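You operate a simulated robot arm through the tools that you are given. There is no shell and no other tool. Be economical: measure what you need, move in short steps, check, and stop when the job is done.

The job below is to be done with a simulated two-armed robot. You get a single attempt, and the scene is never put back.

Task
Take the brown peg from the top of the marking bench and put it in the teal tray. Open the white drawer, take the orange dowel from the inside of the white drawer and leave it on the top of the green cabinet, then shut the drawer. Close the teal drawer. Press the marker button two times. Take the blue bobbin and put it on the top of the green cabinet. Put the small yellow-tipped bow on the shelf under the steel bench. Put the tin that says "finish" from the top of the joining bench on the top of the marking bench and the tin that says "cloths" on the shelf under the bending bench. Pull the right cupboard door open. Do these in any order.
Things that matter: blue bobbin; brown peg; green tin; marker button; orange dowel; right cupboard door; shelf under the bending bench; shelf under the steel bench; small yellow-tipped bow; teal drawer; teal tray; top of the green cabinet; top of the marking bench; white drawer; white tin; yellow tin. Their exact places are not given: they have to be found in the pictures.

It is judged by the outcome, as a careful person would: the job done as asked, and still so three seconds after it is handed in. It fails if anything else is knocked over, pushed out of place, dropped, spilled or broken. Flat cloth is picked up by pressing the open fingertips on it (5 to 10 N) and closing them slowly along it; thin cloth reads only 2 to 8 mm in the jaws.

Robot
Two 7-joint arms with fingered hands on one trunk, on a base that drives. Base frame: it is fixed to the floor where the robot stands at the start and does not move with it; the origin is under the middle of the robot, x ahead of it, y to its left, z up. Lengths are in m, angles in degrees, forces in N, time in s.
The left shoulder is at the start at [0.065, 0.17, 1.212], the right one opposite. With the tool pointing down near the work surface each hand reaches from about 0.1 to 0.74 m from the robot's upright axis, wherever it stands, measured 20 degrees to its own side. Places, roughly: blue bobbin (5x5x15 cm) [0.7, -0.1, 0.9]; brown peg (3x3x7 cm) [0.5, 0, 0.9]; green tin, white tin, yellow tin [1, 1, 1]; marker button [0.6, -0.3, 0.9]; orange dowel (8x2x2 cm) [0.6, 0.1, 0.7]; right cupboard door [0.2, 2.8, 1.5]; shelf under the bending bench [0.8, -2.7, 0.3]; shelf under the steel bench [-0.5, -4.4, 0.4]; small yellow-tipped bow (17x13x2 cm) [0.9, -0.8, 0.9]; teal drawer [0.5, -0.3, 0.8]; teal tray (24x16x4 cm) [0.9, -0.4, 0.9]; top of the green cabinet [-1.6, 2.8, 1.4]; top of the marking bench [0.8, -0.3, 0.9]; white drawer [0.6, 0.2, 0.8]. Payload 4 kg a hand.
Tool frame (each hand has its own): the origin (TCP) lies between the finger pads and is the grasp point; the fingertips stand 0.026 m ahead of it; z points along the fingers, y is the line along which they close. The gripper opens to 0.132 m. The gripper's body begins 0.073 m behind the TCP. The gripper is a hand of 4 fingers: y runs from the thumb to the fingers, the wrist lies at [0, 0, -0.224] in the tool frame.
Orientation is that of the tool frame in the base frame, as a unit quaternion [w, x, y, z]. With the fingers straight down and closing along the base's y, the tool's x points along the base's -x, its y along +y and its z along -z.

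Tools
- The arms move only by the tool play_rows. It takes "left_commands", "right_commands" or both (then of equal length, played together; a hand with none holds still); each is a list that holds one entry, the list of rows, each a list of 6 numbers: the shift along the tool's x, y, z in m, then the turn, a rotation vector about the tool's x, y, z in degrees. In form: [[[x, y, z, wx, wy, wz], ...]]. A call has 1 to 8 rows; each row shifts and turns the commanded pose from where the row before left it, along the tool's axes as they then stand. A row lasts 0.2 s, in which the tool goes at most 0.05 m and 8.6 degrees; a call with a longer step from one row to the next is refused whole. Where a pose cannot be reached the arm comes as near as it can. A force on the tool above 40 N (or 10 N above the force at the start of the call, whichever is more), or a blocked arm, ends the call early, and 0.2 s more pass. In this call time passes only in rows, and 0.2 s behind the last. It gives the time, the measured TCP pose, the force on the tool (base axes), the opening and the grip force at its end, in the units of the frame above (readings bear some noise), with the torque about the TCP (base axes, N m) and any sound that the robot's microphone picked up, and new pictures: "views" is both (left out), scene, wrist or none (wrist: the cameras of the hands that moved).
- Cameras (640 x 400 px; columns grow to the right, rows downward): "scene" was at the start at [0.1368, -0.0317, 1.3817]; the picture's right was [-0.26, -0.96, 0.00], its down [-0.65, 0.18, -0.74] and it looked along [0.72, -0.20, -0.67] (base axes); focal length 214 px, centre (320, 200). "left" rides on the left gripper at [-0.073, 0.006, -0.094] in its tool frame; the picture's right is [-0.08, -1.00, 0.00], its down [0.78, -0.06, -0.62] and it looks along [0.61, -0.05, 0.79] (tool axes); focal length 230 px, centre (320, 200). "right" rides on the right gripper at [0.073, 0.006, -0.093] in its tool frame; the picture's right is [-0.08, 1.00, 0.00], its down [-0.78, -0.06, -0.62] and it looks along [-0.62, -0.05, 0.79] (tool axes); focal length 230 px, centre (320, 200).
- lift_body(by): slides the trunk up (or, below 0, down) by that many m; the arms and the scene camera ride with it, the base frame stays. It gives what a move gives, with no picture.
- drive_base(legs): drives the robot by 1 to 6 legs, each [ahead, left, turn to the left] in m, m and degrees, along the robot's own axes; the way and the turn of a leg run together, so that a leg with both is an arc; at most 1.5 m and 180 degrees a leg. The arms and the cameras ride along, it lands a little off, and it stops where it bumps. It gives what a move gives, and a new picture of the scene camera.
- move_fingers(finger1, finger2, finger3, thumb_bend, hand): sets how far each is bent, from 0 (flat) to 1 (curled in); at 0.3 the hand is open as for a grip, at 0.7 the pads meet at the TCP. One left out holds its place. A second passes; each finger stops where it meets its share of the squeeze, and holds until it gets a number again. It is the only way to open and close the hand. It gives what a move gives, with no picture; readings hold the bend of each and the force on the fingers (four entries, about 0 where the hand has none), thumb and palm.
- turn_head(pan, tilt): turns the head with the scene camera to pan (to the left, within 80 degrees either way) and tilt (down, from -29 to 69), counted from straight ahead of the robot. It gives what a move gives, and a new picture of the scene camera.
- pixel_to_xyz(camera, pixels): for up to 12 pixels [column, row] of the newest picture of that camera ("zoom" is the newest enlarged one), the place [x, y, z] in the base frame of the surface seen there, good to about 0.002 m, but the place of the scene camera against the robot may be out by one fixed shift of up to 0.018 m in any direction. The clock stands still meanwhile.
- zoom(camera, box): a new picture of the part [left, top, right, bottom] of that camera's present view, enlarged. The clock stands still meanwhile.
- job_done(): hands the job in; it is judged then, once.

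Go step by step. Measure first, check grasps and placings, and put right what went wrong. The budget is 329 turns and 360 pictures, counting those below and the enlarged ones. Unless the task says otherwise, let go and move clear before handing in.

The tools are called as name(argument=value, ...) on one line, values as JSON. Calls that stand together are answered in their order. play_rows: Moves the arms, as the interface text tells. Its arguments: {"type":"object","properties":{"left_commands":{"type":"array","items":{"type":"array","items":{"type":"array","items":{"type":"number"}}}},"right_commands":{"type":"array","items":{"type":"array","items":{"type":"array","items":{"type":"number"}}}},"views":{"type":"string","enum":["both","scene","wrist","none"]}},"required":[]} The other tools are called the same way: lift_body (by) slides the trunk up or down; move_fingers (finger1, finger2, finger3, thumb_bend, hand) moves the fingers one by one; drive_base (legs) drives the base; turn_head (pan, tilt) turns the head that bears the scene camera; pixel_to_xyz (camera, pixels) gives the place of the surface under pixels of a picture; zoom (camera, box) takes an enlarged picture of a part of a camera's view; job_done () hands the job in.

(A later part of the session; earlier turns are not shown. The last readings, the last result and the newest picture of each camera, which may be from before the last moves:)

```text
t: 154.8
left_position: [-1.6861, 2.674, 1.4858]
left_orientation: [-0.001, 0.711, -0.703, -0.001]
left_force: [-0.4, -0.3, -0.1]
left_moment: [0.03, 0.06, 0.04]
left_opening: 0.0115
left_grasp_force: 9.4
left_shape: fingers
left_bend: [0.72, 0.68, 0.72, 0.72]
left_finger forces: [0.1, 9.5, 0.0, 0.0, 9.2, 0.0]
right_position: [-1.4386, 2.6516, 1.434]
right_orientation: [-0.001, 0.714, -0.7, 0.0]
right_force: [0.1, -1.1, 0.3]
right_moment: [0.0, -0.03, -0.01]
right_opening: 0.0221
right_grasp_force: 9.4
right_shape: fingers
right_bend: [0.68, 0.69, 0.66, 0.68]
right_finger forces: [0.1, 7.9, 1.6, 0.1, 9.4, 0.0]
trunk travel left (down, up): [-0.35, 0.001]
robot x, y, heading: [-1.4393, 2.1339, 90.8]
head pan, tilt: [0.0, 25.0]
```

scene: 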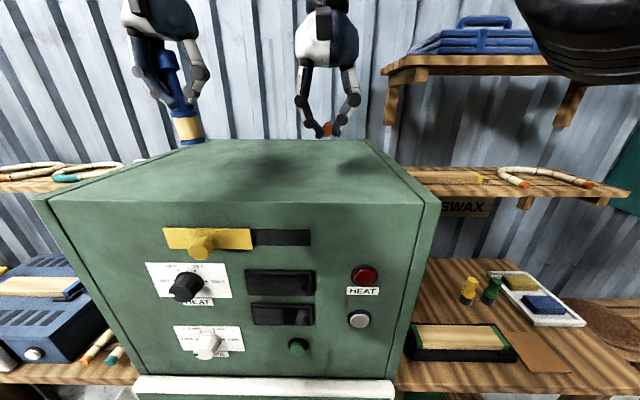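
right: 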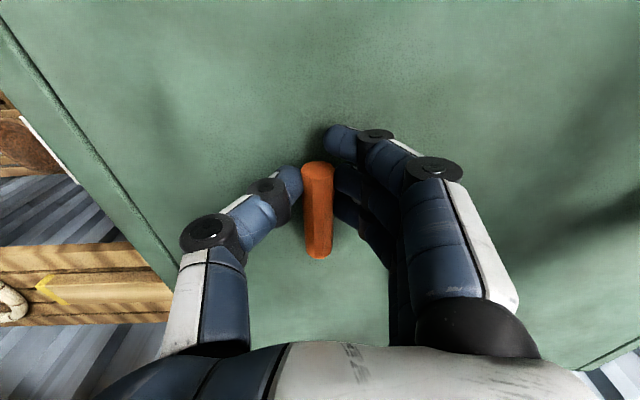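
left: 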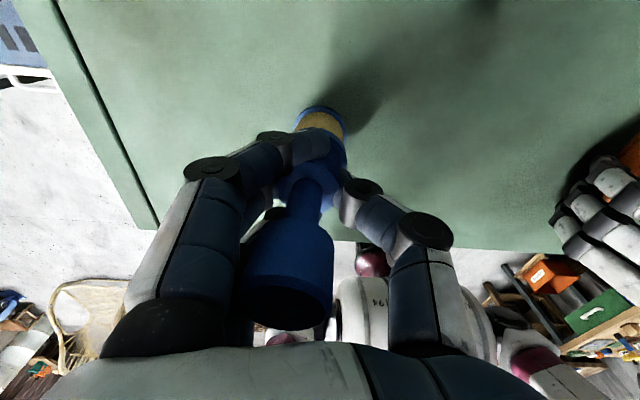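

Creep down 2 mm at a time with both hands until contact.

play_rows(right_commands=[[[0, 0, 0.002, 0, 0, 0], [0, 0, 0.002, 0, 0, 0], [0, 0, 0.001, 0, 0, 0]]], left_commands=[[[0, 0, 0.002, 0, 0, 0], [0, 0, 0.002, 0, 0, 0], [0, 0, 0.001, 0, 0, 0]]], views="none")

```text
t: 155.6
left_position: [-1.6846, 2.6709, 1.4821]
left_orientation: [-0.002, 0.71, -0.705, -0.001]
left_force: [3.6, -0.8, 13.7]
left_moment: [0.02, 0.05, -0.01]
left_opening: 0.0112
left_grasp_force: 13.5
left_shape: fingers
left_bend: [0.72, 0.7, 0.72, 0.73]
left_finger forces: [0.0, 12.6, 0.1, 0.1, 14.7, 0.0]
right_position: [-1.4375, 2.6506, 1.43]
right_orientation: [-0.001, 0.714, -0.7, -0.001]
right_force: [0.0, -0.2, -0.6]
right_moment: [-0.01, -0.02, -0.04]
right_opening: 0.0219
right_grasp_force: 9.3
right_shape: fingers
right_bend: [0.68, 0.69, 0.66, 0.68]
right_finger forces: [0.1, 7.9, 1.5, 0.1, 9.4, 0.1]
trunk travel left (down, up): [-0.35, 0.001]
robot x, y, heading: [-1.4426, 2.139, 90.6]
head pan, tilt: [0.0, 25.0]
```

Bobbin in contact (13.7 N). Right 3 mm more, then release both.

play_rows(right_commands=[[[0, 0, 0.0015, 0, 0, 0], [0, 0, 0.0015, 0, 0, 0]]], left_commands=[[[0, 0, -0.001, 0, 0, 0], [0, 0, -0.0005, 0, 0, 0]]], views="none")

move_fingers(hand="left", finger1=0.55, finger2=0.55, finger3=0.55, thumb_bend=0.55)

move_fingers(hand="left", finger1=0.4, finger2=0.4, finger3=0.4, thumb_bend=0.4)

zoom(camera="left", box=[0, 0, 640, 400])

```text
t: 156.2
left_position: [-1.6851, 2.6728, 1.4829]
left_orientation: [0.0, 0.711, -0.703, -0.002]
left_force: [2.6, -1.1, 9.1]
left_moment: [-0.01, 0.03, -0.01]
left_opening: 0.0116
left_grasp_force: 12.3
left_shape: fingers
left_bend: [0.72, 0.7, 0.72, 0.73]
left_finger forces: [0.1, 11.0, 0.1, 0.0, 13.1, 0.0]
right_position: [-1.4387, 2.651, 1.4284]
right_orientation: [-0.001, 0.714, -0.7, -0.001]
right_force: [-0.7, -0.5, 3.0]
right_moment: [-0.02, -0.04, 0.01]
right_opening: 0.0221
right_grasp_force: 11.9
right_shape: fingers
right_bend: [0.68, 0.69, 0.66, 0.68]
right_finger forces: [0.0, 8.0, 1.9, 0.0, 13.1, 0.1]
trunk travel left (down, up): [-0.35, 0.001]
robot x, y, heading: [-1.4436, 2.1363, 90.9]
head pan, tilt: [0.0, 25.0]
```

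```text
t: 157.2
left_position: [-1.6855, 2.672, 1.4823]
left_orientation: [-0.001, 0.71, -0.704, -0.001]
left_force: [0.6, 0.6, 15.8]
left_moment: [0.06, 0.28, -0.03]
left_opening: 0.0539
left_grasp_force: 7.8
left_shape: fingers
left_bend: [0.55, 0.66, 0.55, 0.55]
left_finger forces: [0.0, 15.1, 0.0, 0.0, 0.1, 0.0]
right_position: [-1.4381, 2.6508, 1.4291]
right_orientation: [-0.001, 0.714, -0.7, -0.001]
right_force: [0.2, 0.9, 4.5]
right_moment: [0.05, -0.04, -0.02]
right_opening: 0.0215
right_grasp_force: 11.6
right_shape: fingers
right_bend: [0.68, 0.69, 0.66, 0.68]
right_finger forces: [0.0, 8.1, 1.8, 0.0, 13.9, 0.1]
trunk travel left (down, up): [-0.35, 0.001]
robot x, y, heading: [-1.4392, 2.1366, 90.8]
head pan, tilt: [0.0, 25.0]
```

```text
t: 158.2
left_position: [-1.6858, 2.6715, 1.484]
left_orientation: [-0.001, 0.711, -0.704, -0.001]
left_force: [-0.3, 0.0, 0.1]
left_moment: [-0.01, 0.04, 0.02]
left_opening: 0.1029
left_grasp_force: 0.0
left_shape: fingers
left_bend: [0.4, 0.4, 0.4, 0.4]
left_finger forces: [0.0, 0.0, 0.0, 0.0, 0.1, 0.1]
right_position: [-1.4382, 2.6516, 1.4271]
right_orientation: [-0.002, 0.714, -0.7, -0.002]
right_force: [1.5, -1.5, 7.9]
right_moment: [-0.05, -0.21, -0.06]
right_opening: 0.0219
right_grasp_force: 13.7
right_shape: fingers
right_bend: [0.68, 0.69, 0.66, 0.68]
right_finger forces: [0.0, 7.9, 2.0, 0.1, 18.6, 0.0]
trunk travel left (down, up): [-0.35, 0.001]
robot x, y, heading: [-1.4397, 2.1374, 90.9]
head pan, tilt: [0.0, 25.0]
```

```text
1.00 times, centred on (320, 200) of left (not enlarged: the box is as wide or as high as the picture)
```

zoom: 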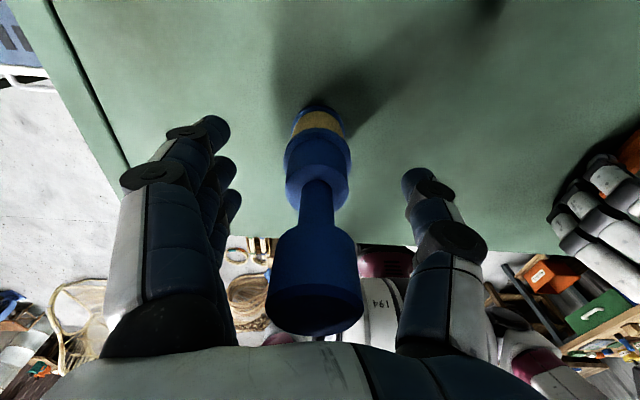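

Bobbin stands free. Release the dowel and raise both hands.

move_fingers(hand="right", finger1=0.55, finger2=0.55, finger3=0.55, thumb_bend=0.55)

play_rows(right_commands=[[[0, 0, -0.02, 0, 0, 0], [0, 0, -0.04, 0, 0, 0], [0, 0, -0.04, 0, 0, 0], [0, 0, -0.03, 0, 0, 0]]], left_commands=[[[0, 0, -0.02, 0, 0, 0], [0, 0, -0.04, 0, 0, 0], [0, 0, -0.04, 0, 0, 0], [0, 0, -0.03, 0, 0, 0]]], views="both")

```text
t: 159.0
left_position: [-1.6863, 2.6722, 1.4827]
left_orientation: [-0.002, 0.711, -0.704, -0.001]
left_force: [-0.2, 0.6, -0.5]
left_moment: [0.01, -0.02, -0.05]
left_opening: 0.103
left_grasp_force: 0.0
left_shape: fingers
left_bend: [0.4, 0.4, 0.4, 0.4]
left_finger forces: [0.0, 0.0, 0.1, 0.0, 0.1, 0.0]
right_position: [-1.4392, 2.652, 1.4323]
right_orientation: [-0.002, 0.714, -0.7, -0.004]
right_force: [-0.9, -2.3, 13.9]
right_moment: [-0.17, -0.19, -0.09]
right_opening: 0.0477
right_grasp_force: 7.0
right_shape: fingers
right_bend: [0.56, 0.55, 0.55, 0.57]
right_finger forces: [2.6, 0.7, 0.1, 0.0, 11.0, 0.1]
trunk travel left (down, up): [-0.35, 0.001]
robot x, y, heading: [-1.4411, 2.1362, 90.8]
head pan, tilt: [0.0, 25.0]
stopped (right hand): the force on the tool passed its limit at 41 N (the readings are from after the stop); the commanded pose is now the measured one
```

```text
t: 160.0
left_position: [-1.6843, 2.6695, 1.5433]
left_orientation: [-0.002, 0.711, -0.703, -0.002]
left_force: [0.9, -0.8, 0.0]
left_moment: [0.02, 0.03, 0.03]
left_opening: 0.1035
left_grasp_force: 0.0
left_shape: fingers
left_bend: [0.4, 0.4, 0.4, 0.4]
left_finger forces: [0.1, 0.0, 0.0, 0.1, 0.0, 0.0]
left hand out of reach, approached as far as the arm can: row 3, 4
right_position: [-1.4371, 2.6517, 1.5181]
right_orientation: [-0.002, 0.714, -0.7, -0.003]
right_force: [-0.3, 0.8, -0.1]
right_moment: [0.03, 0.04, 0.01]
right_opening: 0.0538
right_grasp_force: 0.1
right_shape: fingers
right_bend: [0.55, 0.55, 0.55, 0.55]
right_finger forces: [0.0, 0.1, 0.0, 0.0, 0.0, 0.0]
right hand out of reach, approached as far as the arm can: row 3, 4
trunk travel left (down, up): [-0.35, 0.001]
robot x, y, heading: [-1.4428, 2.1338, 90.8]
head pan, tilt: [0.0, 25.0]
```

scene: 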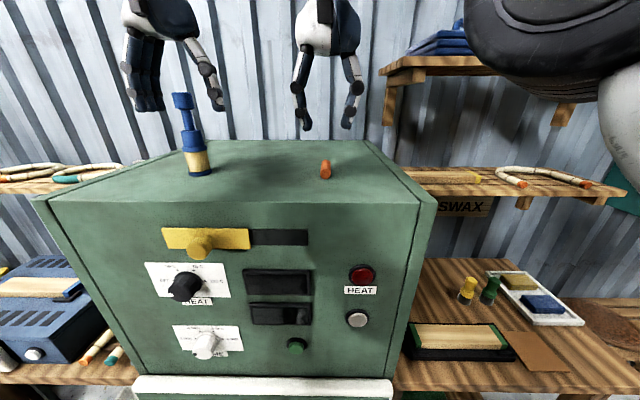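
right: 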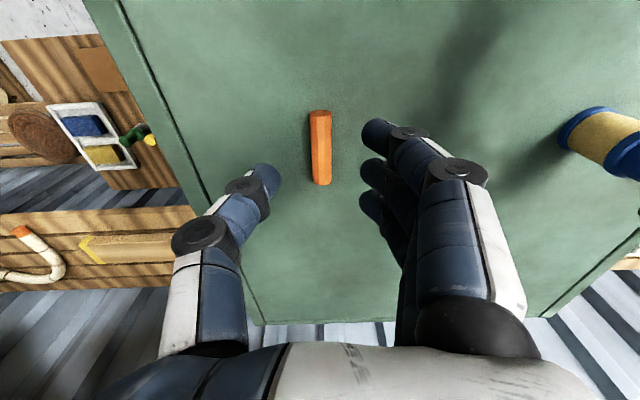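
left: 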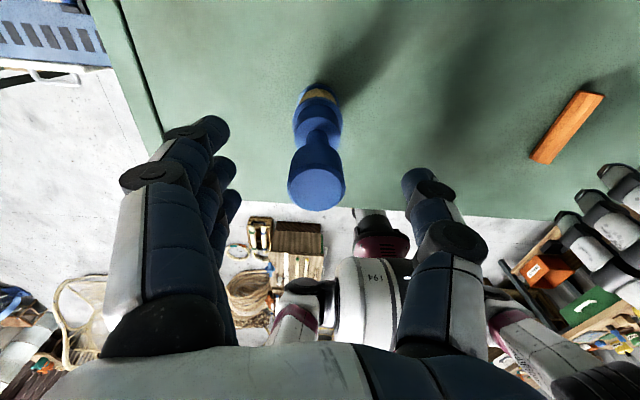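

Both items stand on the cabinet top (bobbin 195,140; dowel 325,170). Left fingertips still straddle the bobbin's top, so slide straight back (toward the robot) and up.

play_rows(left_commands=[[[0.02, 0, -0.02, 0, 0, 0], [0.03, 0, -0.02, 0, 0, 0], [0.04, 0, -0.01, 0, 0, 0], [0.05, 0, 0, 0, 0, 0]]], right_commands=[[[0.02, 0, -0.01, 0, 0, 0], [0.03, 0, -0.01, 0, 0, 0], [0.04, 0, -0.01, 0, 0, 0], [0.05, 0, 0, 0, 0, 0]]], views="scene")

```text
t: 161.0
left_position: [-1.6849, 2.5289, 1.5827]
left_orientation: [-0.003, 0.711, -0.703, -0.002]
left_force: [-0.4, 0.2, 0.3]
left_moment: [0.05, 0.02, 0.01]
left_opening: 0.1036
left_grasp_force: 0.1
left_shape: fingers
left_bend: [0.4, 0.4, 0.4, 0.4]
left_finger forces: [0.0, 0.0, 0.1, 0.0, 0.0, 0.1]
left hand out of reach, approached as far as the arm can: row 1
right_position: [-1.4359, 2.5051, 1.548]
right_orientation: [-0.003, 0.714, -0.7, -0.005]
right_force: [0.1, -0.5, 0.3]
right_moment: [0.03, 0.0, -0.01]
right_opening: 0.0539
right_grasp_force: 0.1
right_shape: fingers
right_bend: [0.55, 0.55, 0.55, 0.55]
right_finger forces: [0.1, 0.0, 0.1, 0.1, 0.0, 0.1]
trunk travel left (down, up): [-0.35, 0.001]
robot x, y, heading: [-1.4439, 2.1331, 90.9]
head pan, tilt: [0.0, 25.0]
```

scene: 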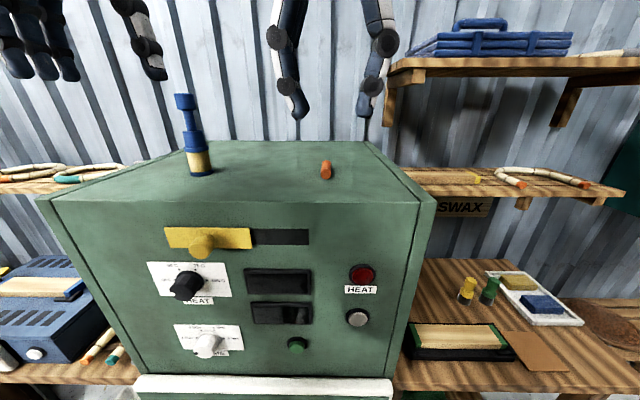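

Clear. Now the cupboard: back off and strafe right ~1.4 m.

drive_base(legs=[[-0.4, 0, -0.9], [0, -1.35, 0]])

turn_head(pan=0, tilt=10)

```text
t: 175.0
left_position: [-0.3302, 2.1318, 1.5817]
left_orientation: [0.001, -0.697, 0.717, 0.001]
left_force: [0.6, -0.7, 0.0]
left_moment: [0.01, -0.01, 0.01]
left_opening: 0.1036
left_grasp_force: 0.1
left_shape: fingers
left_bend: [0.4, 0.4, 0.4, 0.4]
left_finger forces: [0.0, 0.1, 0.0, 0.0, 0.0, 0.0]
right_position: [-0.0811, 2.0982, 1.5455]
right_orientation: [0.001, -0.701, 0.714, 0.003]
right_force: [-0.7, 0.7, 0.5]
right_moment: [0.01, 0.01, -0.04]
right_opening: 0.0539
right_grasp_force: 0.0
right_shape: fingers
right_bend: [0.55, 0.55, 0.55, 0.55]
right_finger forces: [0.0, 0.1, 0.0, 0.1, 0.0, 0.0]
trunk travel left (down, up): [-0.35, 0.001]
robot x, y, heading: [-0.1005, 1.7253, 88.8]
head pan, tilt: [0.0, 25.0]
```

scene: 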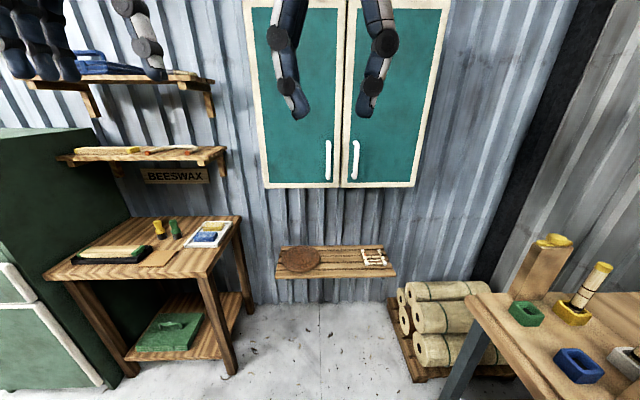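

```text
t: 175.8
left_position: [-0.3295, 2.1329, 1.5806]
left_orientation: [0.0, -0.697, 0.717, 0.003]
left_force: [0.0, 0.4, 0.1]
left_moment: [-0.01, 0.02, 0.0]
left_opening: 0.1036
left_grasp_force: 0.0
left_shape: fingers
left_bend: [0.4, 0.4, 0.4, 0.4]
left_finger forces: [0.0, 0.0, 0.1, 0.1, 0.0, 0.0]
right_position: [-0.0817, 2.0976, 1.5471]
right_orientation: [0.002, -0.7, 0.714, 0.003]
right_force: [-0.6, -1.0, -0.4]
right_moment: [0.01, -0.01, -0.02]
right_opening: 0.0539
right_grasp_force: 0.0
right_shape: fingers
right_bend: [0.55, 0.55, 0.55, 0.55]
right_finger forces: [0.0, 0.1, 0.0, 0.1, 0.0, 0.1]
trunk travel left (down, up): [-0.35, 0.001]
robot x, y, heading: [-0.0999, 1.73, 88.9]
head pan, tilt: [0.0, 10.0]
```

scene: 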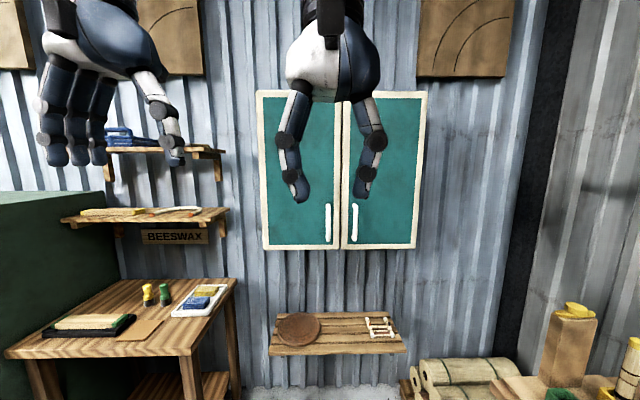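

Right door handle at (354,222). Measure it and the door.

pixel_to_xyz(camera="scene", pixels=[[354, 207], [354, 222], [354, 240], [343, 245], [412, 245], [422, 100], [380, 245], [328, 222], [345, 230], [390, 220], [338, 345], [360, 345]])

zoom(camera="scene", box=[300, 180, 440, 270])

```text
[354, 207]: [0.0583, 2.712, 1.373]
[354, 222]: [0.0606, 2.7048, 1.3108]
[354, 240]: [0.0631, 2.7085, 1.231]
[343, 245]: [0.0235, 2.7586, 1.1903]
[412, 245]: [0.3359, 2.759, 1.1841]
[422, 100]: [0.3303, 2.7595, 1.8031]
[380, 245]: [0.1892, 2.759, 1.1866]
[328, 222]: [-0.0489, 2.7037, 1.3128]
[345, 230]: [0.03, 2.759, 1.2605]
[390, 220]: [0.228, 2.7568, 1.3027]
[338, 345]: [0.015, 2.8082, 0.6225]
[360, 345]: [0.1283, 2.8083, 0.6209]
```

```text
4.44 times, centred on (370, 225) of scene
```

zoom: 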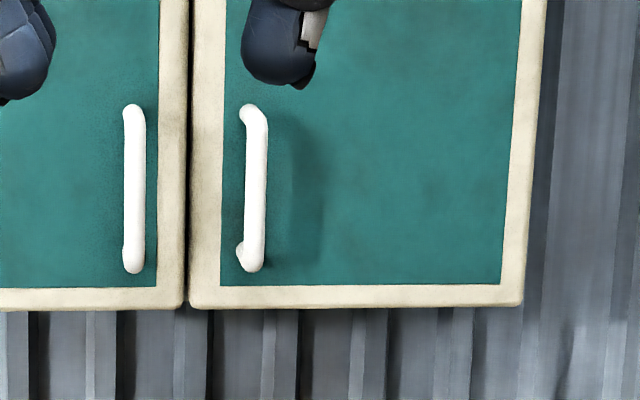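

Right door: face y 2.76, x 0.02–0.34 (hinge on the right); handle true ≈ (0.05, 2.72, 1.23–1.38). Drive up a bit, extend the right hand and pitch it to point forward.

drive_base(legs=[[0.12, 0, 1.0]])

play_rows(right_commands=[[[-0.04, 0, 0.02, 0, 0, 0], [-0.04, 0, 0.02, 0, 0, 0], [-0.04, 0, 0.03, 0, 0, 0], [-0.04, 0, 0.03, 0, 0, 0], [-0.01, 0, 0.03, 0, 0, 0]]], views="none")

play_rows(right_commands=[[[0, 0, 0, 0, -8.2, 0], [0, 0, 0, 0, -8.2, 0], [0, 0, 0, 0, -8.2, 0], [0, 0, 0, 0, -8.2, 0], [0, 0, 0, 0, -8.2, 0], [0, 0, 0, 0, -8.2, 0]]], views="none")

play_rows(right_commands=[[[0, 0, 0, 0, -8.2, 0], [0, 0, 0, 0, -8.2, 0], [0, 0, 0, 0, -8.2, 0], [0, 0, 0, 0, -8.2, 0], [0, 0, 0, 0, -8.0, 0]]], views="both")

```text
t: 177.0
left_position: [-0.336, 2.2459, 1.5813]
left_orientation: [0.0, -0.705, 0.709, 0.001]
left_force: [-0.6, 0.4, 0.3]
left_moment: [0.01, -0.02, 0.0]
left_opening: 0.1036
left_grasp_force: 0.0
left_shape: fingers
left_bend: [0.4, 0.4, 0.4, 0.4]
left_finger forces: [0.0, 0.0, 0.0, 0.0, 0.0, 0.0]
right_position: [-0.0879, 2.2175, 1.5479]
right_orientation: [-0.003, 0.708, -0.706, -0.004]
right_force: [-0.1, -0.2, -0.6]
right_moment: [0.02, -0.02, -0.01]
right_opening: 0.054
right_grasp_force: 0.0
right_shape: fingers
right_bend: [0.55, 0.55, 0.55, 0.55]
right_finger forces: [0.1, 0.1, 0.0, 0.0, 0.1, 0.1]
trunk travel left (down, up): [-0.35, 0.001]
robot x, y, heading: [-0.1018, 1.8433, 89.9]
head pan, tilt: [0.0, 10.0]
```

scene: 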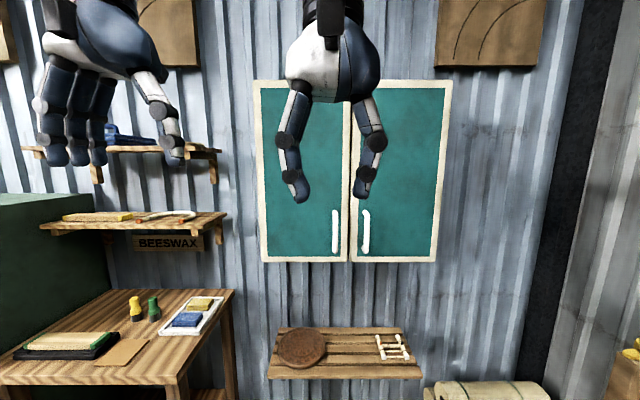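

```text
t: 178.2
left_position: [-0.336, 2.2457, 1.5813]
left_orientation: [0.001, -0.705, 0.709, 0.0]
left_force: [-0.2, -0.4, 0.1]
left_moment: [-0.04, -0.01, -0.01]
left_opening: 0.1038
left_grasp_force: 0.0
left_shape: fingers
left_bend: [0.4, 0.4, 0.4, 0.4]
left_finger forces: [0.0, 0.0, 0.0, 0.1, 0.0, 0.0]
right_position: [-0.088, 2.3859, 1.4163]
right_orientation: [-0.002, 0.709, -0.706, -0.004]
right_force: [0.1, -0.4, -0.1]
right_moment: [0.03, 0.01, -0.02]
right_opening: 0.0537
right_grasp_force: 0.1
right_shape: fingers
right_bend: [0.55, 0.55, 0.55, 0.55]
right_finger forces: [0.1, 0.0, 0.0, 0.0, 0.0, 0.0]
trunk travel left (down, up): [-0.35, 0.001]
robot x, y, heading: [-0.0978, 1.8457, 89.9]
head pan, tilt: [0.0, 10.0]
```

```text
t: 179.6
left_position: [-0.3361, 2.2466, 1.5818]
left_orientation: [0.001, -0.706, 0.709, 0.001]
left_force: [0.4, 0.3, -0.3]
left_moment: [0.01, 0.0, 0.0]
left_opening: 0.1034
left_grasp_force: 0.0
left_shape: fingers
left_bend: [0.4, 0.4, 0.4, 0.4]
left_finger forces: [0.0, 0.0, 0.0, 0.1, 0.0, 0.0]
right_position: [-0.0873, 2.3868, 1.4167]
right_orientation: [-0.295, 0.643, -0.64, -0.299]
right_force: [-0.2, 0.2, 0.1]
right_moment: [0.01, 0.02, -0.01]
right_opening: 0.0539
right_grasp_force: 0.0
right_shape: fingers
right_bend: [0.55, 0.55, 0.55, 0.55]
right_finger forces: [0.0, 0.1, 0.1, 0.1, 0.0, 0.0]
trunk travel left (down, up): [-0.35, 0.001]
robot x, y, heading: [-0.1001, 1.8446, 90.0]
head pan, tilt: [0.0, 10.0]
```

```text
t: 180.8
left_position: [-0.3369, 2.2468, 1.582]
left_orientation: [0.001, -0.705, 0.709, 0.002]
left_force: [0.6, -0.1, -0.3]
left_moment: [0.02, 0.0, 0.02]
left_opening: 0.1036
left_grasp_force: 0.1
left_shape: fingers
left_bend: [0.4, 0.4, 0.4, 0.4]
left_finger forces: [0.0, 0.0, 0.0, 0.0, 0.1, 0.1]
right_position: [-0.0888, 2.3896, 1.4183]
right_orientation: [0.501, -0.497, 0.498, 0.504]
right_force: [-0.9, -0.3, 0.3]
right_moment: [-0.03, -0.02, -0.03]
right_opening: 0.0539
right_grasp_force: 0.1
right_shape: fingers
right_bend: [0.55, 0.55, 0.55, 0.55]
right_finger forces: [0.0, 0.1, 0.1, 0.2, 0.0, 0.0]
trunk travel left (down, up): [-0.35, 0.001]
robot x, y, heading: [-0.101, 1.8445, 89.6]
head pan, tilt: [0.0, 10.0]
```

scene: 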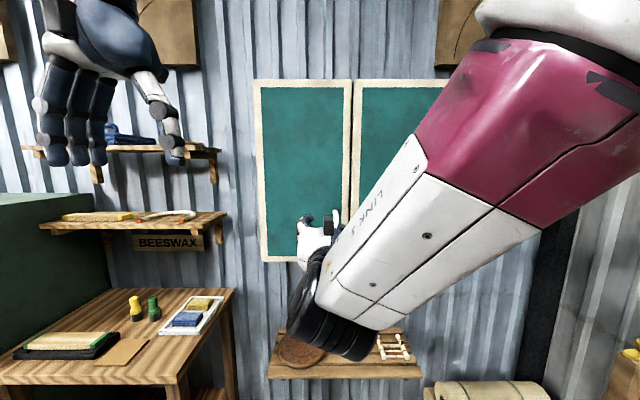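
right: 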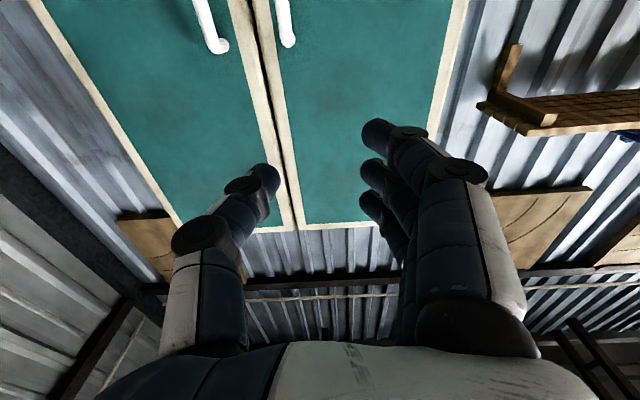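

Hand points at the cupboard; the right door's handle is at (210,30) in the right camera. Measure.

pixel_to_xyz(camera="right", pixels=[[222, 47], [212, 35], [203, 10], [210, 44], [290, 40], [275, 100], [240, 100]])

play_rows(right_commands=[[[0.03, -0.035, 0.0, 0, 0, 0], [0.03, -0.035, 0.0, 0, 0, 0], [0.03, -0.035, 0.0, 0, 0, 0], [0.028, -0.032, 0.02, 0, 0, 0], [0, 0, 0.04, 0, 0, 0], [0, 0, 0.04, 0, 0, 0], [0, 0, 0.04, 0, 0, 0]]], views="both")

```text
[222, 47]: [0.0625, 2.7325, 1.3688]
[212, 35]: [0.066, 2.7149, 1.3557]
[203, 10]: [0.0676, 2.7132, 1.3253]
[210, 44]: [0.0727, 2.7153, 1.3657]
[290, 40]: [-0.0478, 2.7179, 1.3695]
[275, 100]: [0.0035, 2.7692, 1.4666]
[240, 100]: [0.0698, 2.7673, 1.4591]
```

```text
t: 182.6
left_position: [-0.3378, 2.2454, 1.5813]
left_orientation: [0.002, -0.704, 0.71, 0.001]
left_force: [-1.0, -0.4, 0.2]
left_moment: [-0.02, -0.04, -0.02]
left_opening: 0.1034
left_grasp_force: 0.2
left_shape: fingers
left_bend: [0.4, 0.4, 0.4, 0.4]
left_finger forces: [0.0, 0.1, 0.0, 0.1, 0.0, 0.0]
right_position: [0.0814, 2.5322, 1.3173]
right_orientation: [0.501, -0.46, 0.527, 0.51]
right_force: [-0.8, -0.4, 0.3]
right_moment: [-0.03, 0.0, -0.02]
right_opening: 0.0541
right_grasp_force: 0.1
right_shape: fingers
right_bend: [0.55, 0.55, 0.55, 0.55]
right_finger forces: [0.0, 0.1, 0.0, 0.1, 0.0, 0.1]
right hand out of reach, approached as far as the arm can: row 7
trunk travel left (down, up): [-0.35, 0.001]
robot x, y, heading: [-0.0948, 1.8414, 89.6]
head pan, tilt: [0.0, 10.0]
stopped in row 7 (right hand): the arm was blocked; the commanded pose is now the measured one
```

scene: 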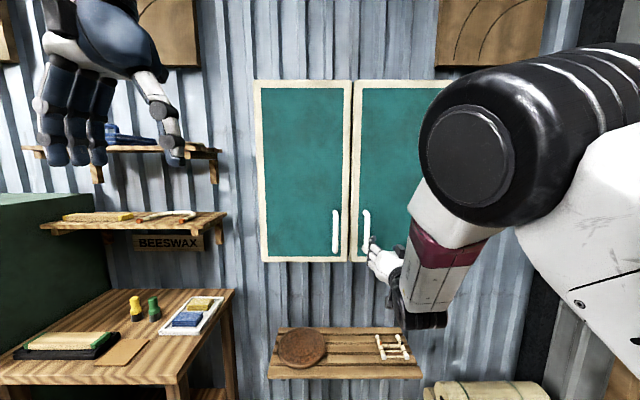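
right: 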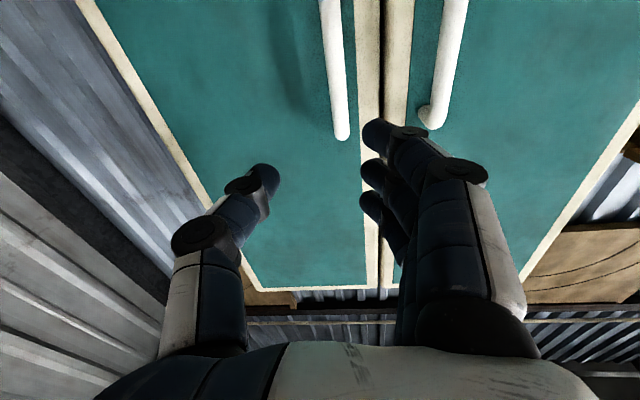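

The arm is near its forward limit. Drive forward 0.16 m and straighten the hand.

drive_base(legs=[[0.14, 0, 0]])

play_rows(right_commands=[[[0, 0, -0.03, -3.3, 1.4, -4.4], [0, 0, 0, 0, 0, 0]]], views="both")

```text
t: 183.9
left_position: [-0.3338, 2.3842, 1.5812]
left_orientation: [0.001, -0.704, 0.71, 0.001]
left_force: [-0.1, 0.2, -0.1]
left_moment: [-0.01, -0.03, 0.01]
left_opening: 0.1033
left_grasp_force: 0.0
left_shape: fingers
left_bend: [0.4, 0.4, 0.4, 0.4]
left_finger forces: [0.0, 0.0, 0.0, 0.1, 0.0, 0.0]
right_position: [0.0846, 2.6696, 1.3159]
right_orientation: [0.501, -0.46, 0.527, 0.509]
right_force: [-0.3, 0.4, 0.1]
right_moment: [0.0, 0.01, 0.02]
right_opening: 0.0539
right_grasp_force: 0.0
right_shape: fingers
right_bend: [0.55, 0.55, 0.55, 0.55]
right_finger forces: [0.0, 0.1, 0.1, 0.2, 0.1, 0.0]
trunk travel left (down, up): [-0.35, 0.001]
robot x, y, heading: [-0.0996, 1.9813, 89.8]
head pan, tilt: [0.0, 10.0]
```

scene: 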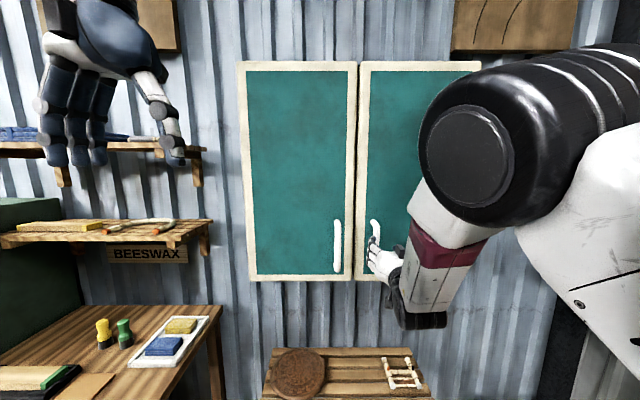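

```text
t: 184.6
left_position: [-0.335, 2.3857, 1.5808]
left_orientation: [0.001, -0.704, 0.71, 0.001]
left_force: [0.1, 0.0, 0.0]
left_moment: [-0.02, -0.02, 0.0]
left_opening: 0.1034
left_grasp_force: 0.0
left_shape: fingers
left_bend: [0.4, 0.4, 0.4, 0.4]
left_finger forces: [0.1, 0.1, 0.0, 0.1, 0.0, 0.1]
right_position: [0.0853, 2.6704, 1.3164]
right_orientation: [0.502, -0.458, 0.529, 0.508]
right_force: [0.4, -0.1, 0.5]
right_moment: [0.01, 0.0, -0.01]
right_opening: 0.054
right_grasp_force: 0.0
right_shape: fingers
right_bend: [0.55, 0.55, 0.55, 0.55]
right_finger forces: [0.1, 0.0, 0.0, 0.0, 0.0, 0.1]
right hand out of reach, approached as far as the arm can: row 1
trunk travel left (down, up): [-0.35, 0.001]
robot x, y, heading: [-0.0977, 1.9853, 89.7]
head pan, tilt: [0.0, 10.0]
```

scene: 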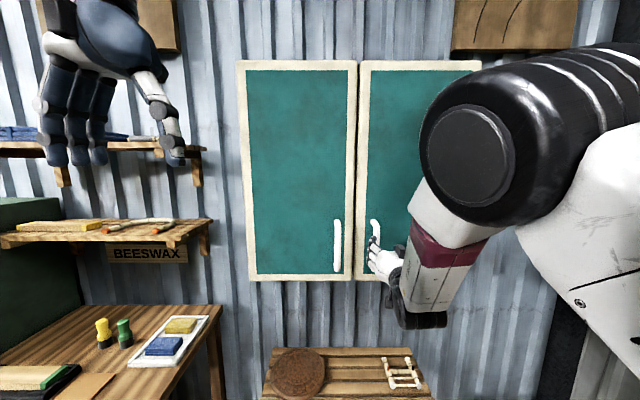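
right: 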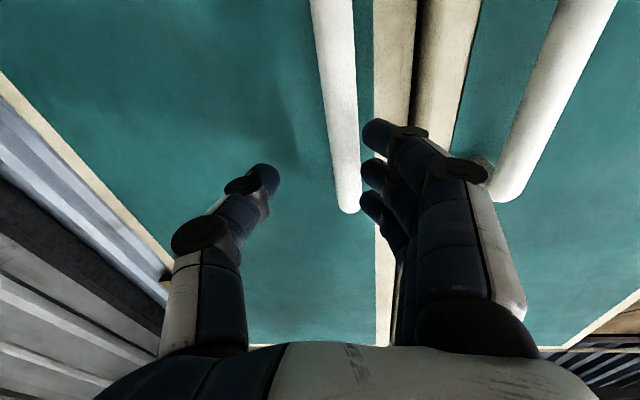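

The bar (335,100) lies between thumb and fingers. Advance 4.5 cm with a slight left shift.

play_rows(right_commands=[[[0, 0.006, 0.015, 0, 0, 0], [0, 0.006, 0.015, 0, 0, 0], [0, 0.0, 0.012, 0, 0, 0]]], views="wrist")

```text
t: 185.3
left_position: [-0.3353, 2.3835, 1.5819]
left_orientation: [0.001, -0.704, 0.71, 0.001]
left_force: [0.3, -0.6, 1.1]
left_moment: [0.02, -0.01, -0.04]
left_opening: 0.1036
left_grasp_force: 0.0
left_shape: fingers
left_bend: [0.4, 0.4, 0.4, 0.4]
left_finger forces: [0.0, 0.0, 0.0, 0.0, 0.0, 0.1]
right_position: [0.0758, 2.7132, 1.3175]
right_orientation: [0.501, -0.46, 0.528, 0.509]
right_force: [0.5, 0.0, -0.2]
right_moment: [0.01, -0.01, -0.02]
right_opening: 0.054
right_grasp_force: 0.1
right_shape: fingers
right_bend: [0.55, 0.55, 0.55, 0.55]
right_finger forces: [0.0, 0.1, 0.0, 0.0, 0.0, 0.0]
trunk travel left (down, up): [-0.35, 0.001]
robot x, y, heading: [-0.0971, 1.9831, 90.0]
head pan, tilt: [0.0, 10.0]
```

right: 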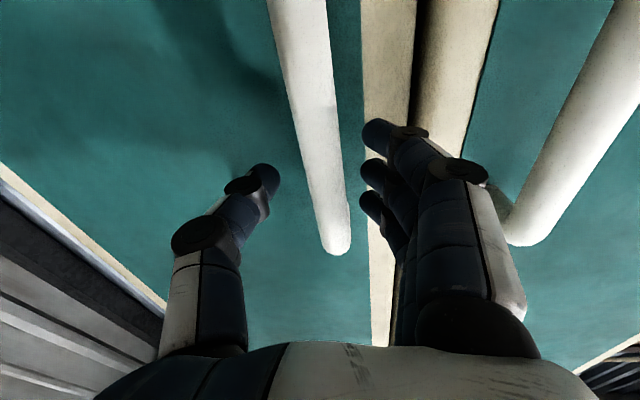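

Good placement. Close on the bar.

move_fingers(hand="right", finger1=0.75, finger2=0.78, finger3=0.75, thumb_bend=0.75)

play_rows(right_commands=[[[0, 0, -0.015, 0, 0, 0], [0, 0, -0.02, 0, 0, 0], [0, -0.005, -0.02, 0, 0, 0], [0, -0.005, -0.02, 0, 0, 0]]], views="both")

```text
t: 186.3
left_position: [-0.3347, 2.3834, 1.5804]
left_orientation: [0.001, -0.704, 0.711, 0.001]
left_force: [0.7, -1.0, -0.2]
left_moment: [-0.01, -0.02, -0.01]
left_opening: 0.1035
left_grasp_force: 0.1
left_shape: fingers
left_bend: [0.4, 0.4, 0.4, 0.4]
left_finger forces: [0.1, 0.0, 0.0, 0.0, 0.1, 0.1]
right_position: [0.0741, 2.7124, 1.3172]
right_orientation: [0.5, -0.46, 0.527, 0.51]
right_force: [1.4, 1.8, 0.9]
right_moment: [0.01, 0.02, 0.01]
right_opening: 0.0098
right_grasp_force: 1.3
right_shape: fingers
right_bend: [0.75, 0.75, 0.74, 0.72]
right_finger forces: [0.0, 0.0, 1.1, 0.0, 1.7, 0.0]
trunk travel left (down, up): [-0.35, 0.001]
robot x, y, heading: [-0.0985, 1.9835, 89.8]
head pan, tilt: [0.0, 10.0]
```

```text
t: 187.3
left_position: [-0.3284, 2.3874, 1.5818]
left_orientation: [-0.001, -0.703, 0.711, 0.002]
left_force: [0.1, 0.2, -0.3]
left_moment: [0.0, -0.03, 0.0]
left_opening: 0.1036
left_grasp_force: 0.1
left_shape: fingers
left_bend: [0.4, 0.4, 0.4, 0.4]
left_finger forces: [0.0, 0.1, 0.1, 0.0, 0.0, 0.1]
right_position: [0.093, 2.6452, 1.3175]
right_orientation: [0.506, -0.453, 0.53, 0.508]
right_force: [23.5, 14.9, 0.0]
right_moment: [0.07, -0.05, 0.42]
right_opening: 0.0179
right_grasp_force: 14.6
right_shape: fingers
right_bend: [0.75, 0.77, 0.75, 0.65]
right_finger forces: [0.0, 1.7, 0.0, 0.0, 27.4, 0.0]
trunk travel left (down, up): [-0.35, 0.001]
robot x, y, heading: [-0.0976, 1.9814, 89.6]
head pan, tilt: [0.0, 10.0]
stopped in row 4 (right hand): the force on the tool passed its limit at 42 N (the readings are from after the stop); the commanded pose is now the measured one
```

scene: 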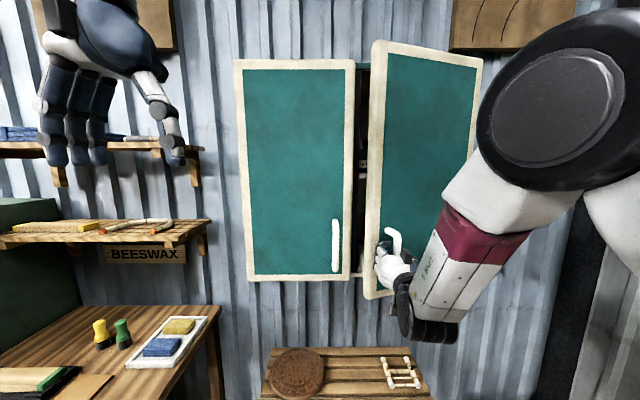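
right: 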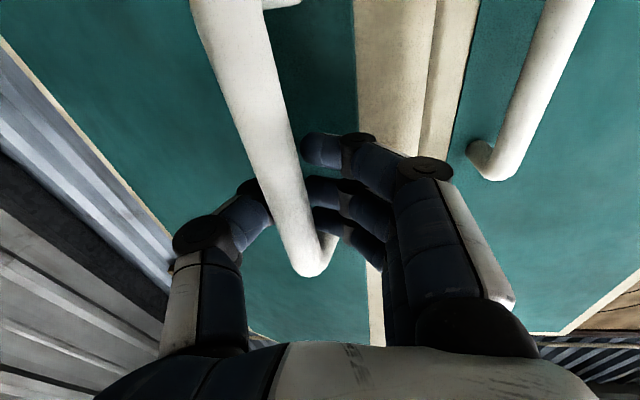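

The door is open ~15°. Continue along the arc (right and toward me), rotating the hand slightly with the door.

play_rows(right_commands=[[[0, -0.008, -0.014, -3, 0, 0], [0, -0.009, -0.014, -3, 0, 0], [0, -0.01, -0.014, -3, 0, 0], [0, -0.011, -0.013, -3, 0, 0]]], views="both")

```text
t: 188.3
left_position: [-0.3283, 2.3883, 1.5815]
left_orientation: [-0.001, -0.703, 0.711, 0.002]
left_force: [0.0, -0.3, 0.6]
left_moment: [-0.02, 0.01, 0.0]
left_opening: 0.1033
left_grasp_force: 0.1
left_shape: fingers
left_bend: [0.4, 0.4, 0.4, 0.4]
left_finger forces: [0.0, 0.0, 0.0, 0.0, 0.0, 0.0]
right_position: [0.0919, 2.6447, 1.3171]
right_orientation: [0.505, -0.455, 0.528, 0.509]
right_force: [29.5, 18.6, 4.8]
right_moment: [0.06, -0.17, 0.53]
right_opening: 0.0194
right_grasp_force: 16.7
right_shape: fingers
right_bend: [0.75, 0.77, 0.75, 0.64]
right_finger forces: [0.0, 1.3, 0.0, 0.0, 32.4, 0.1]
right hand out of reach, approached as far as the arm can: row 1, 2, 3, 4
trunk travel left (down, up): [-0.35, 0.001]
robot x, y, heading: [-0.1007, 1.982, 89.8]
head pan, tilt: [0.0, 10.0]
```

scene: 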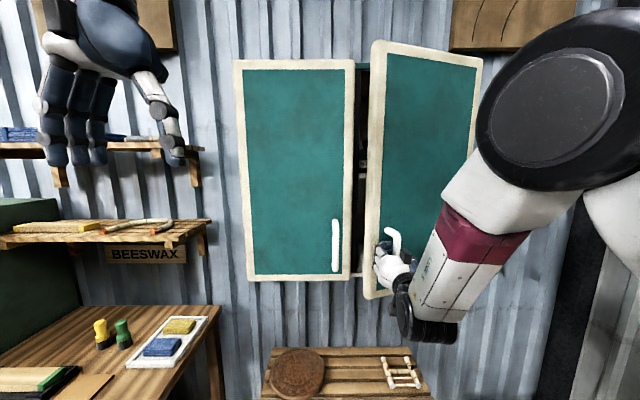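
right: 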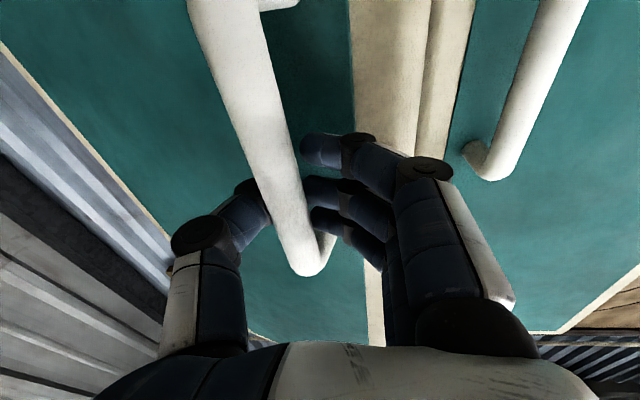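

The arm is stuck at a joint limit, but the base can pull: drive back and to the right along the arc.

drive_base(legs=[[-0.05, -0.045, 0], [-0.05, -0.055, 0]])

```text
t: 190.1
left_position: [-0.2443, 2.3022, 1.5828]
left_orientation: [0.0, -0.702, 0.712, 0.003]
left_force: [1.8, -0.4, 0.2]
left_moment: [0.06, 0.1, 0.03]
left_opening: 0.1036
left_grasp_force: 0.1
left_shape: fingers
left_bend: [0.4, 0.4, 0.4, 0.4]
left_finger forces: [0.0, 0.0, 0.0, 0.2, 0.0, 0.1]
right_position: [0.1778, 2.56, 1.3176]
right_orientation: [0.508, -0.45, 0.531, 0.507]
right_force: [13.9, 18.9, -9.2]
right_moment: [0.04, 0.12, 0.46]
right_opening: 0.0146
right_grasp_force: 11.9
right_shape: fingers
right_bend: [0.75, 0.77, 0.75, 0.66]
right_finger forces: [0.0, 2.4, 0.4, 0.0, 20.7, 0.1]
trunk travel left (down, up): [-0.35, 0.001]
robot x, y, heading: [-0.0164, 1.8988, 89.6]
head pan, tilt: [0.0, 10.0]
stopped in leg 2: the force on the tool passed its limit at 48 N (the readings are from after the stop); the commanded pose is now the measured one
```

scene: 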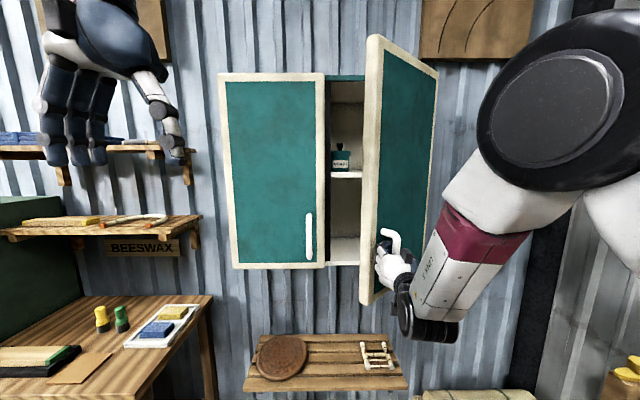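

Open to ~42°. Continue along the arc: more to the right.

drive_base(legs=[[-0.028, -0.035, 0], [-0.018, -0.035, 0]])

```text
t: 191.7
left_position: [-0.1876, 2.2635, 1.5812]
left_orientation: [-0.001, -0.704, 0.71, 0.001]
left_force: [0.9, -1.2, 0.3]
left_moment: [0.03, 0.05, -0.02]
left_opening: 0.104
left_grasp_force: 0.1
left_shape: fingers
left_bend: [0.4, 0.4, 0.4, 0.4]
left_finger forces: [0.0, 0.0, 0.1, 0.1, 0.1, 0.0]
right_position: [0.235, 2.5236, 1.3184]
right_orientation: [0.508, -0.45, 0.53, 0.508]
right_force: [11.2, 23.3, -10.3]
right_moment: [-0.08, 0.01, 0.39]
right_opening: 0.0163
right_grasp_force: 14.9
right_shape: fingers
right_bend: [0.74, 0.75, 0.73, 0.66]
right_finger forces: [0.8, 5.7, 2.9, 0.1, 20.7, 0.0]
trunk travel left (down, up): [-0.35, 0.001]
robot x, y, heading: [0.0428, 1.8587, 89.4]
head pan, tilt: [0.0, 10.0]
stopped in leg 2: the force on the tool passed its limit at 41 N (the readings are from after the stop); the commanded pose is now the measured one
```

scene: 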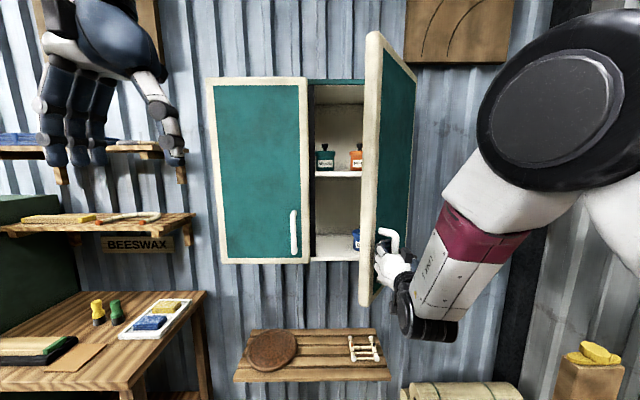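

About 60° open. Release the handle and then push the door wider from its inner side.

move_fingers(hand="right", finger1=0.5, finger2=0.5, finger3=0.5, thumb_bend=0.5)

drive_base(legs=[[-0.25, 0, 0]])

```text
t: 192.7
left_position: [-0.195, 2.2598, 1.5808]
left_orientation: [0.001, -0.703, 0.711, 0.0]
left_force: [0.6, 0.1, -0.4]
left_moment: [-0.07, 0.04, 0.01]
left_opening: 0.1036
left_grasp_force: 0.0
left_shape: fingers
left_bend: [0.4, 0.4, 0.4, 0.4]
left_finger forces: [0.0, 0.1, 0.0, 0.0, 0.0, 0.1]
right_position: [0.227, 2.5194, 1.3218]
right_orientation: [0.509, -0.452, 0.526, 0.51]
right_force: [0.1, 0.1, 0.6]
right_moment: [-0.01, 0.0, 0.04]
right_opening: 0.0701
right_grasp_force: 0.1
right_shape: fingers
right_bend: [0.5, 0.5, 0.5, 0.5]
right_finger forces: [0.0, 0.1, 0.1, 0.1, 0.0, 0.0]
trunk travel left (down, up): [-0.35, 0.001]
robot x, y, heading: [0.0388, 1.8579, 89.7]
head pan, tilt: [0.0, 10.0]
```

```text
t: 194.5
left_position: [-0.1958, 2.0108, 1.5806]
left_orientation: [0.001, -0.702, 0.712, 0.001]
left_force: [-0.2, -0.3, 0.6]
left_moment: [0.02, -0.01, 0.02]
left_opening: 0.1034
left_grasp_force: 0.0
left_shape: fingers
left_bend: [0.4, 0.4, 0.4, 0.4]
left_finger forces: [0.1, 0.1, 0.0, 0.0, 0.1, 0.0]
right_position: [0.23, 2.2657, 1.322]
right_orientation: [0.512, -0.449, 0.528, 0.507]
right_force: [0.0, -0.1, -0.2]
right_moment: [-0.02, 0.02, -0.02]
right_opening: 0.07
right_grasp_force: 0.0
right_shape: fingers
right_bend: [0.5, 0.5, 0.5, 0.5]
right_finger forces: [0.1, 0.1, 0.0, 0.0, 0.0, 0.1]
trunk travel left (down, up): [-0.35, 0.001]
robot x, y, heading: [0.0391, 1.6038, 89.2]
head pan, tilt: [0.0, 10.0]
```

scene: 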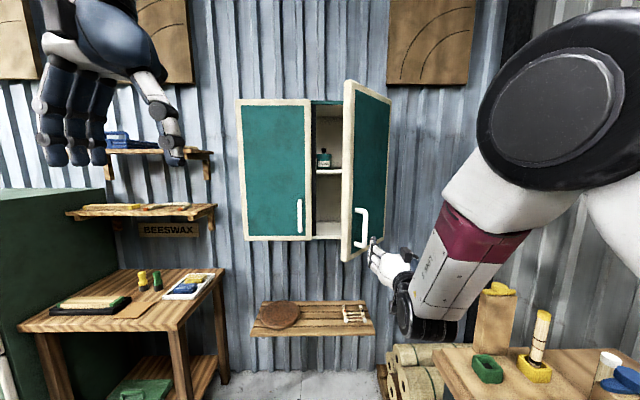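

Make a fist; go left 0.19, forward 0.3, then push right.

move_fingers(hand="right", finger1=0.75, finger2=0.75, finger3=0.75, thumb_bend=0.7)

drive_base(legs=[[0, 0.2, 0.5], [0.29, 0, 0]])

```text
t: 195.5
left_position: [-0.1967, 2.0104, 1.5802]
left_orientation: [0.001, -0.701, 0.713, 0.0]
left_force: [-1.0, -0.1, 0.8]
left_moment: [-0.03, -0.02, 0.01]
left_opening: 0.1038
left_grasp_force: 0.0
left_shape: fingers
left_bend: [0.4, 0.4, 0.4, 0.4]
left_finger forces: [0.0, 0.0, 0.1, 0.0, 0.0, 0.1]
right_position: [0.2305, 2.266, 1.3232]
right_orientation: [0.512, -0.45, 0.528, 0.507]
right_force: [0.3, -0.7, 0.3]
right_moment: [-0.02, -0.01, 0.0]
right_opening: 0.0109
right_grasp_force: 0.0
right_shape: fingers
right_bend: [0.75, 0.74, 0.75, 0.69]
right_finger forces: [0.1, 0.0, 0.1, 0.0, 0.1, 0.1]
trunk travel left (down, up): [-0.35, 0.001]
robot x, y, heading: [0.0411, 1.6088, 89.2]
head pan, tilt: [0.0, 10.0]
```

```text
t: 199.5
left_position: [-0.4002, 2.295, 1.5809]
left_orientation: [0.001, -0.705, 0.709, 0.0]
left_force: [0.0, 0.6, 0.5]
left_moment: [-0.01, 0.0, 0.02]
left_opening: 0.1035
left_grasp_force: 0.1
left_shape: fingers
left_bend: [0.4, 0.4, 0.4, 0.4]
left_finger forces: [0.1, 0.0, 0.0, 0.0, 0.0, 0.1]
right_position: [0.022, 2.555, 1.3232]
right_orientation: [0.508, -0.452, 0.525, 0.511]
right_force: [0.4, 0.6, -0.4]
right_moment: [0.03, -0.03, -0.01]
right_opening: 0.0108
right_grasp_force: 0.0
right_shape: fingers
right_bend: [0.75, 0.74, 0.75, 0.69]
right_finger forces: [0.0, 0.0, 0.0, 0.0, 0.0, 0.0]
trunk travel left (down, up): [-0.35, 0.001]
robot x, y, heading: [-0.1621, 1.8911, 89.8]
head pan, tilt: [0.0, 10.0]
```

scene: 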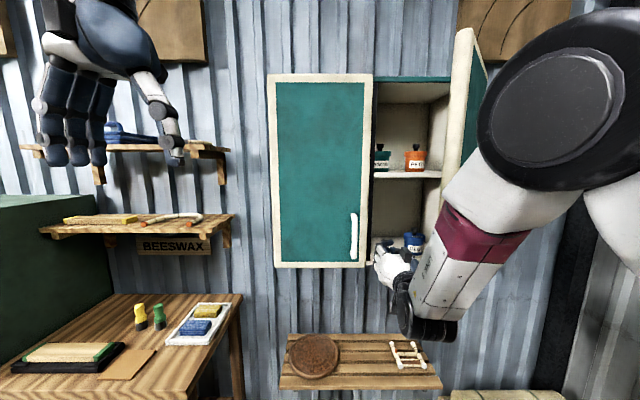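

Now push right with the base.

drive_base(legs=[[0, -0.1, 0], [0, -0.08, 0]])

```text
t: 200.9
left_position: [-0.3127, 2.2889, 1.5825]
left_orientation: [0.002, -0.706, 0.708, 0.001]
left_force: [-0.2, -0.6, -0.5]
left_moment: [0.01, 0.0, 0.0]
left_opening: 0.1037
left_grasp_force: 0.0
left_shape: fingers
left_bend: [0.4, 0.4, 0.4, 0.4]
left_finger forces: [0.1, 0.1, 0.1, 0.0, 0.1, 0.0]
right_position: [0.0993, 2.5485, 1.3223]
right_orientation: [0.503, -0.459, 0.521, 0.515]
right_force: [-14.4, -17.4, 3.2]
right_moment: [-0.09, -0.08, -0.68]
right_opening: 0.0088
right_grasp_force: 10.9
right_shape: fingers
right_bend: [0.75, 0.74, 0.75, 0.71]
right_finger forces: [0.0, 0.0, 0.0, 0.0, 21.8, 0.0]
trunk travel left (down, up): [-0.35, 0.001]
robot x, y, heading: [-0.0708, 1.8913, 90.1]
head pan, tilt: [0.0, 10.0]
stopped in leg 1: the force on the tool passed its limit at 45 N (the readings are from after the stop); the commanded pose is now the measured one
```

scene: 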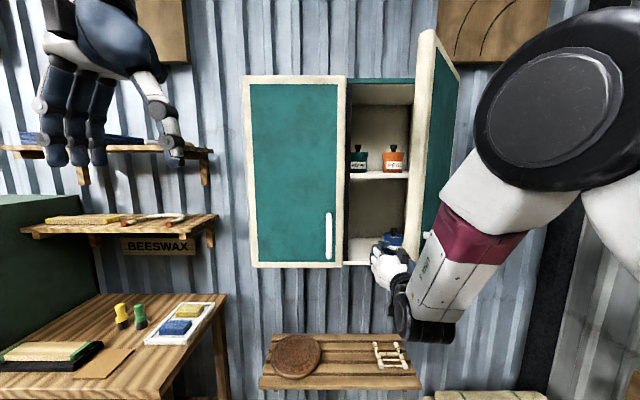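

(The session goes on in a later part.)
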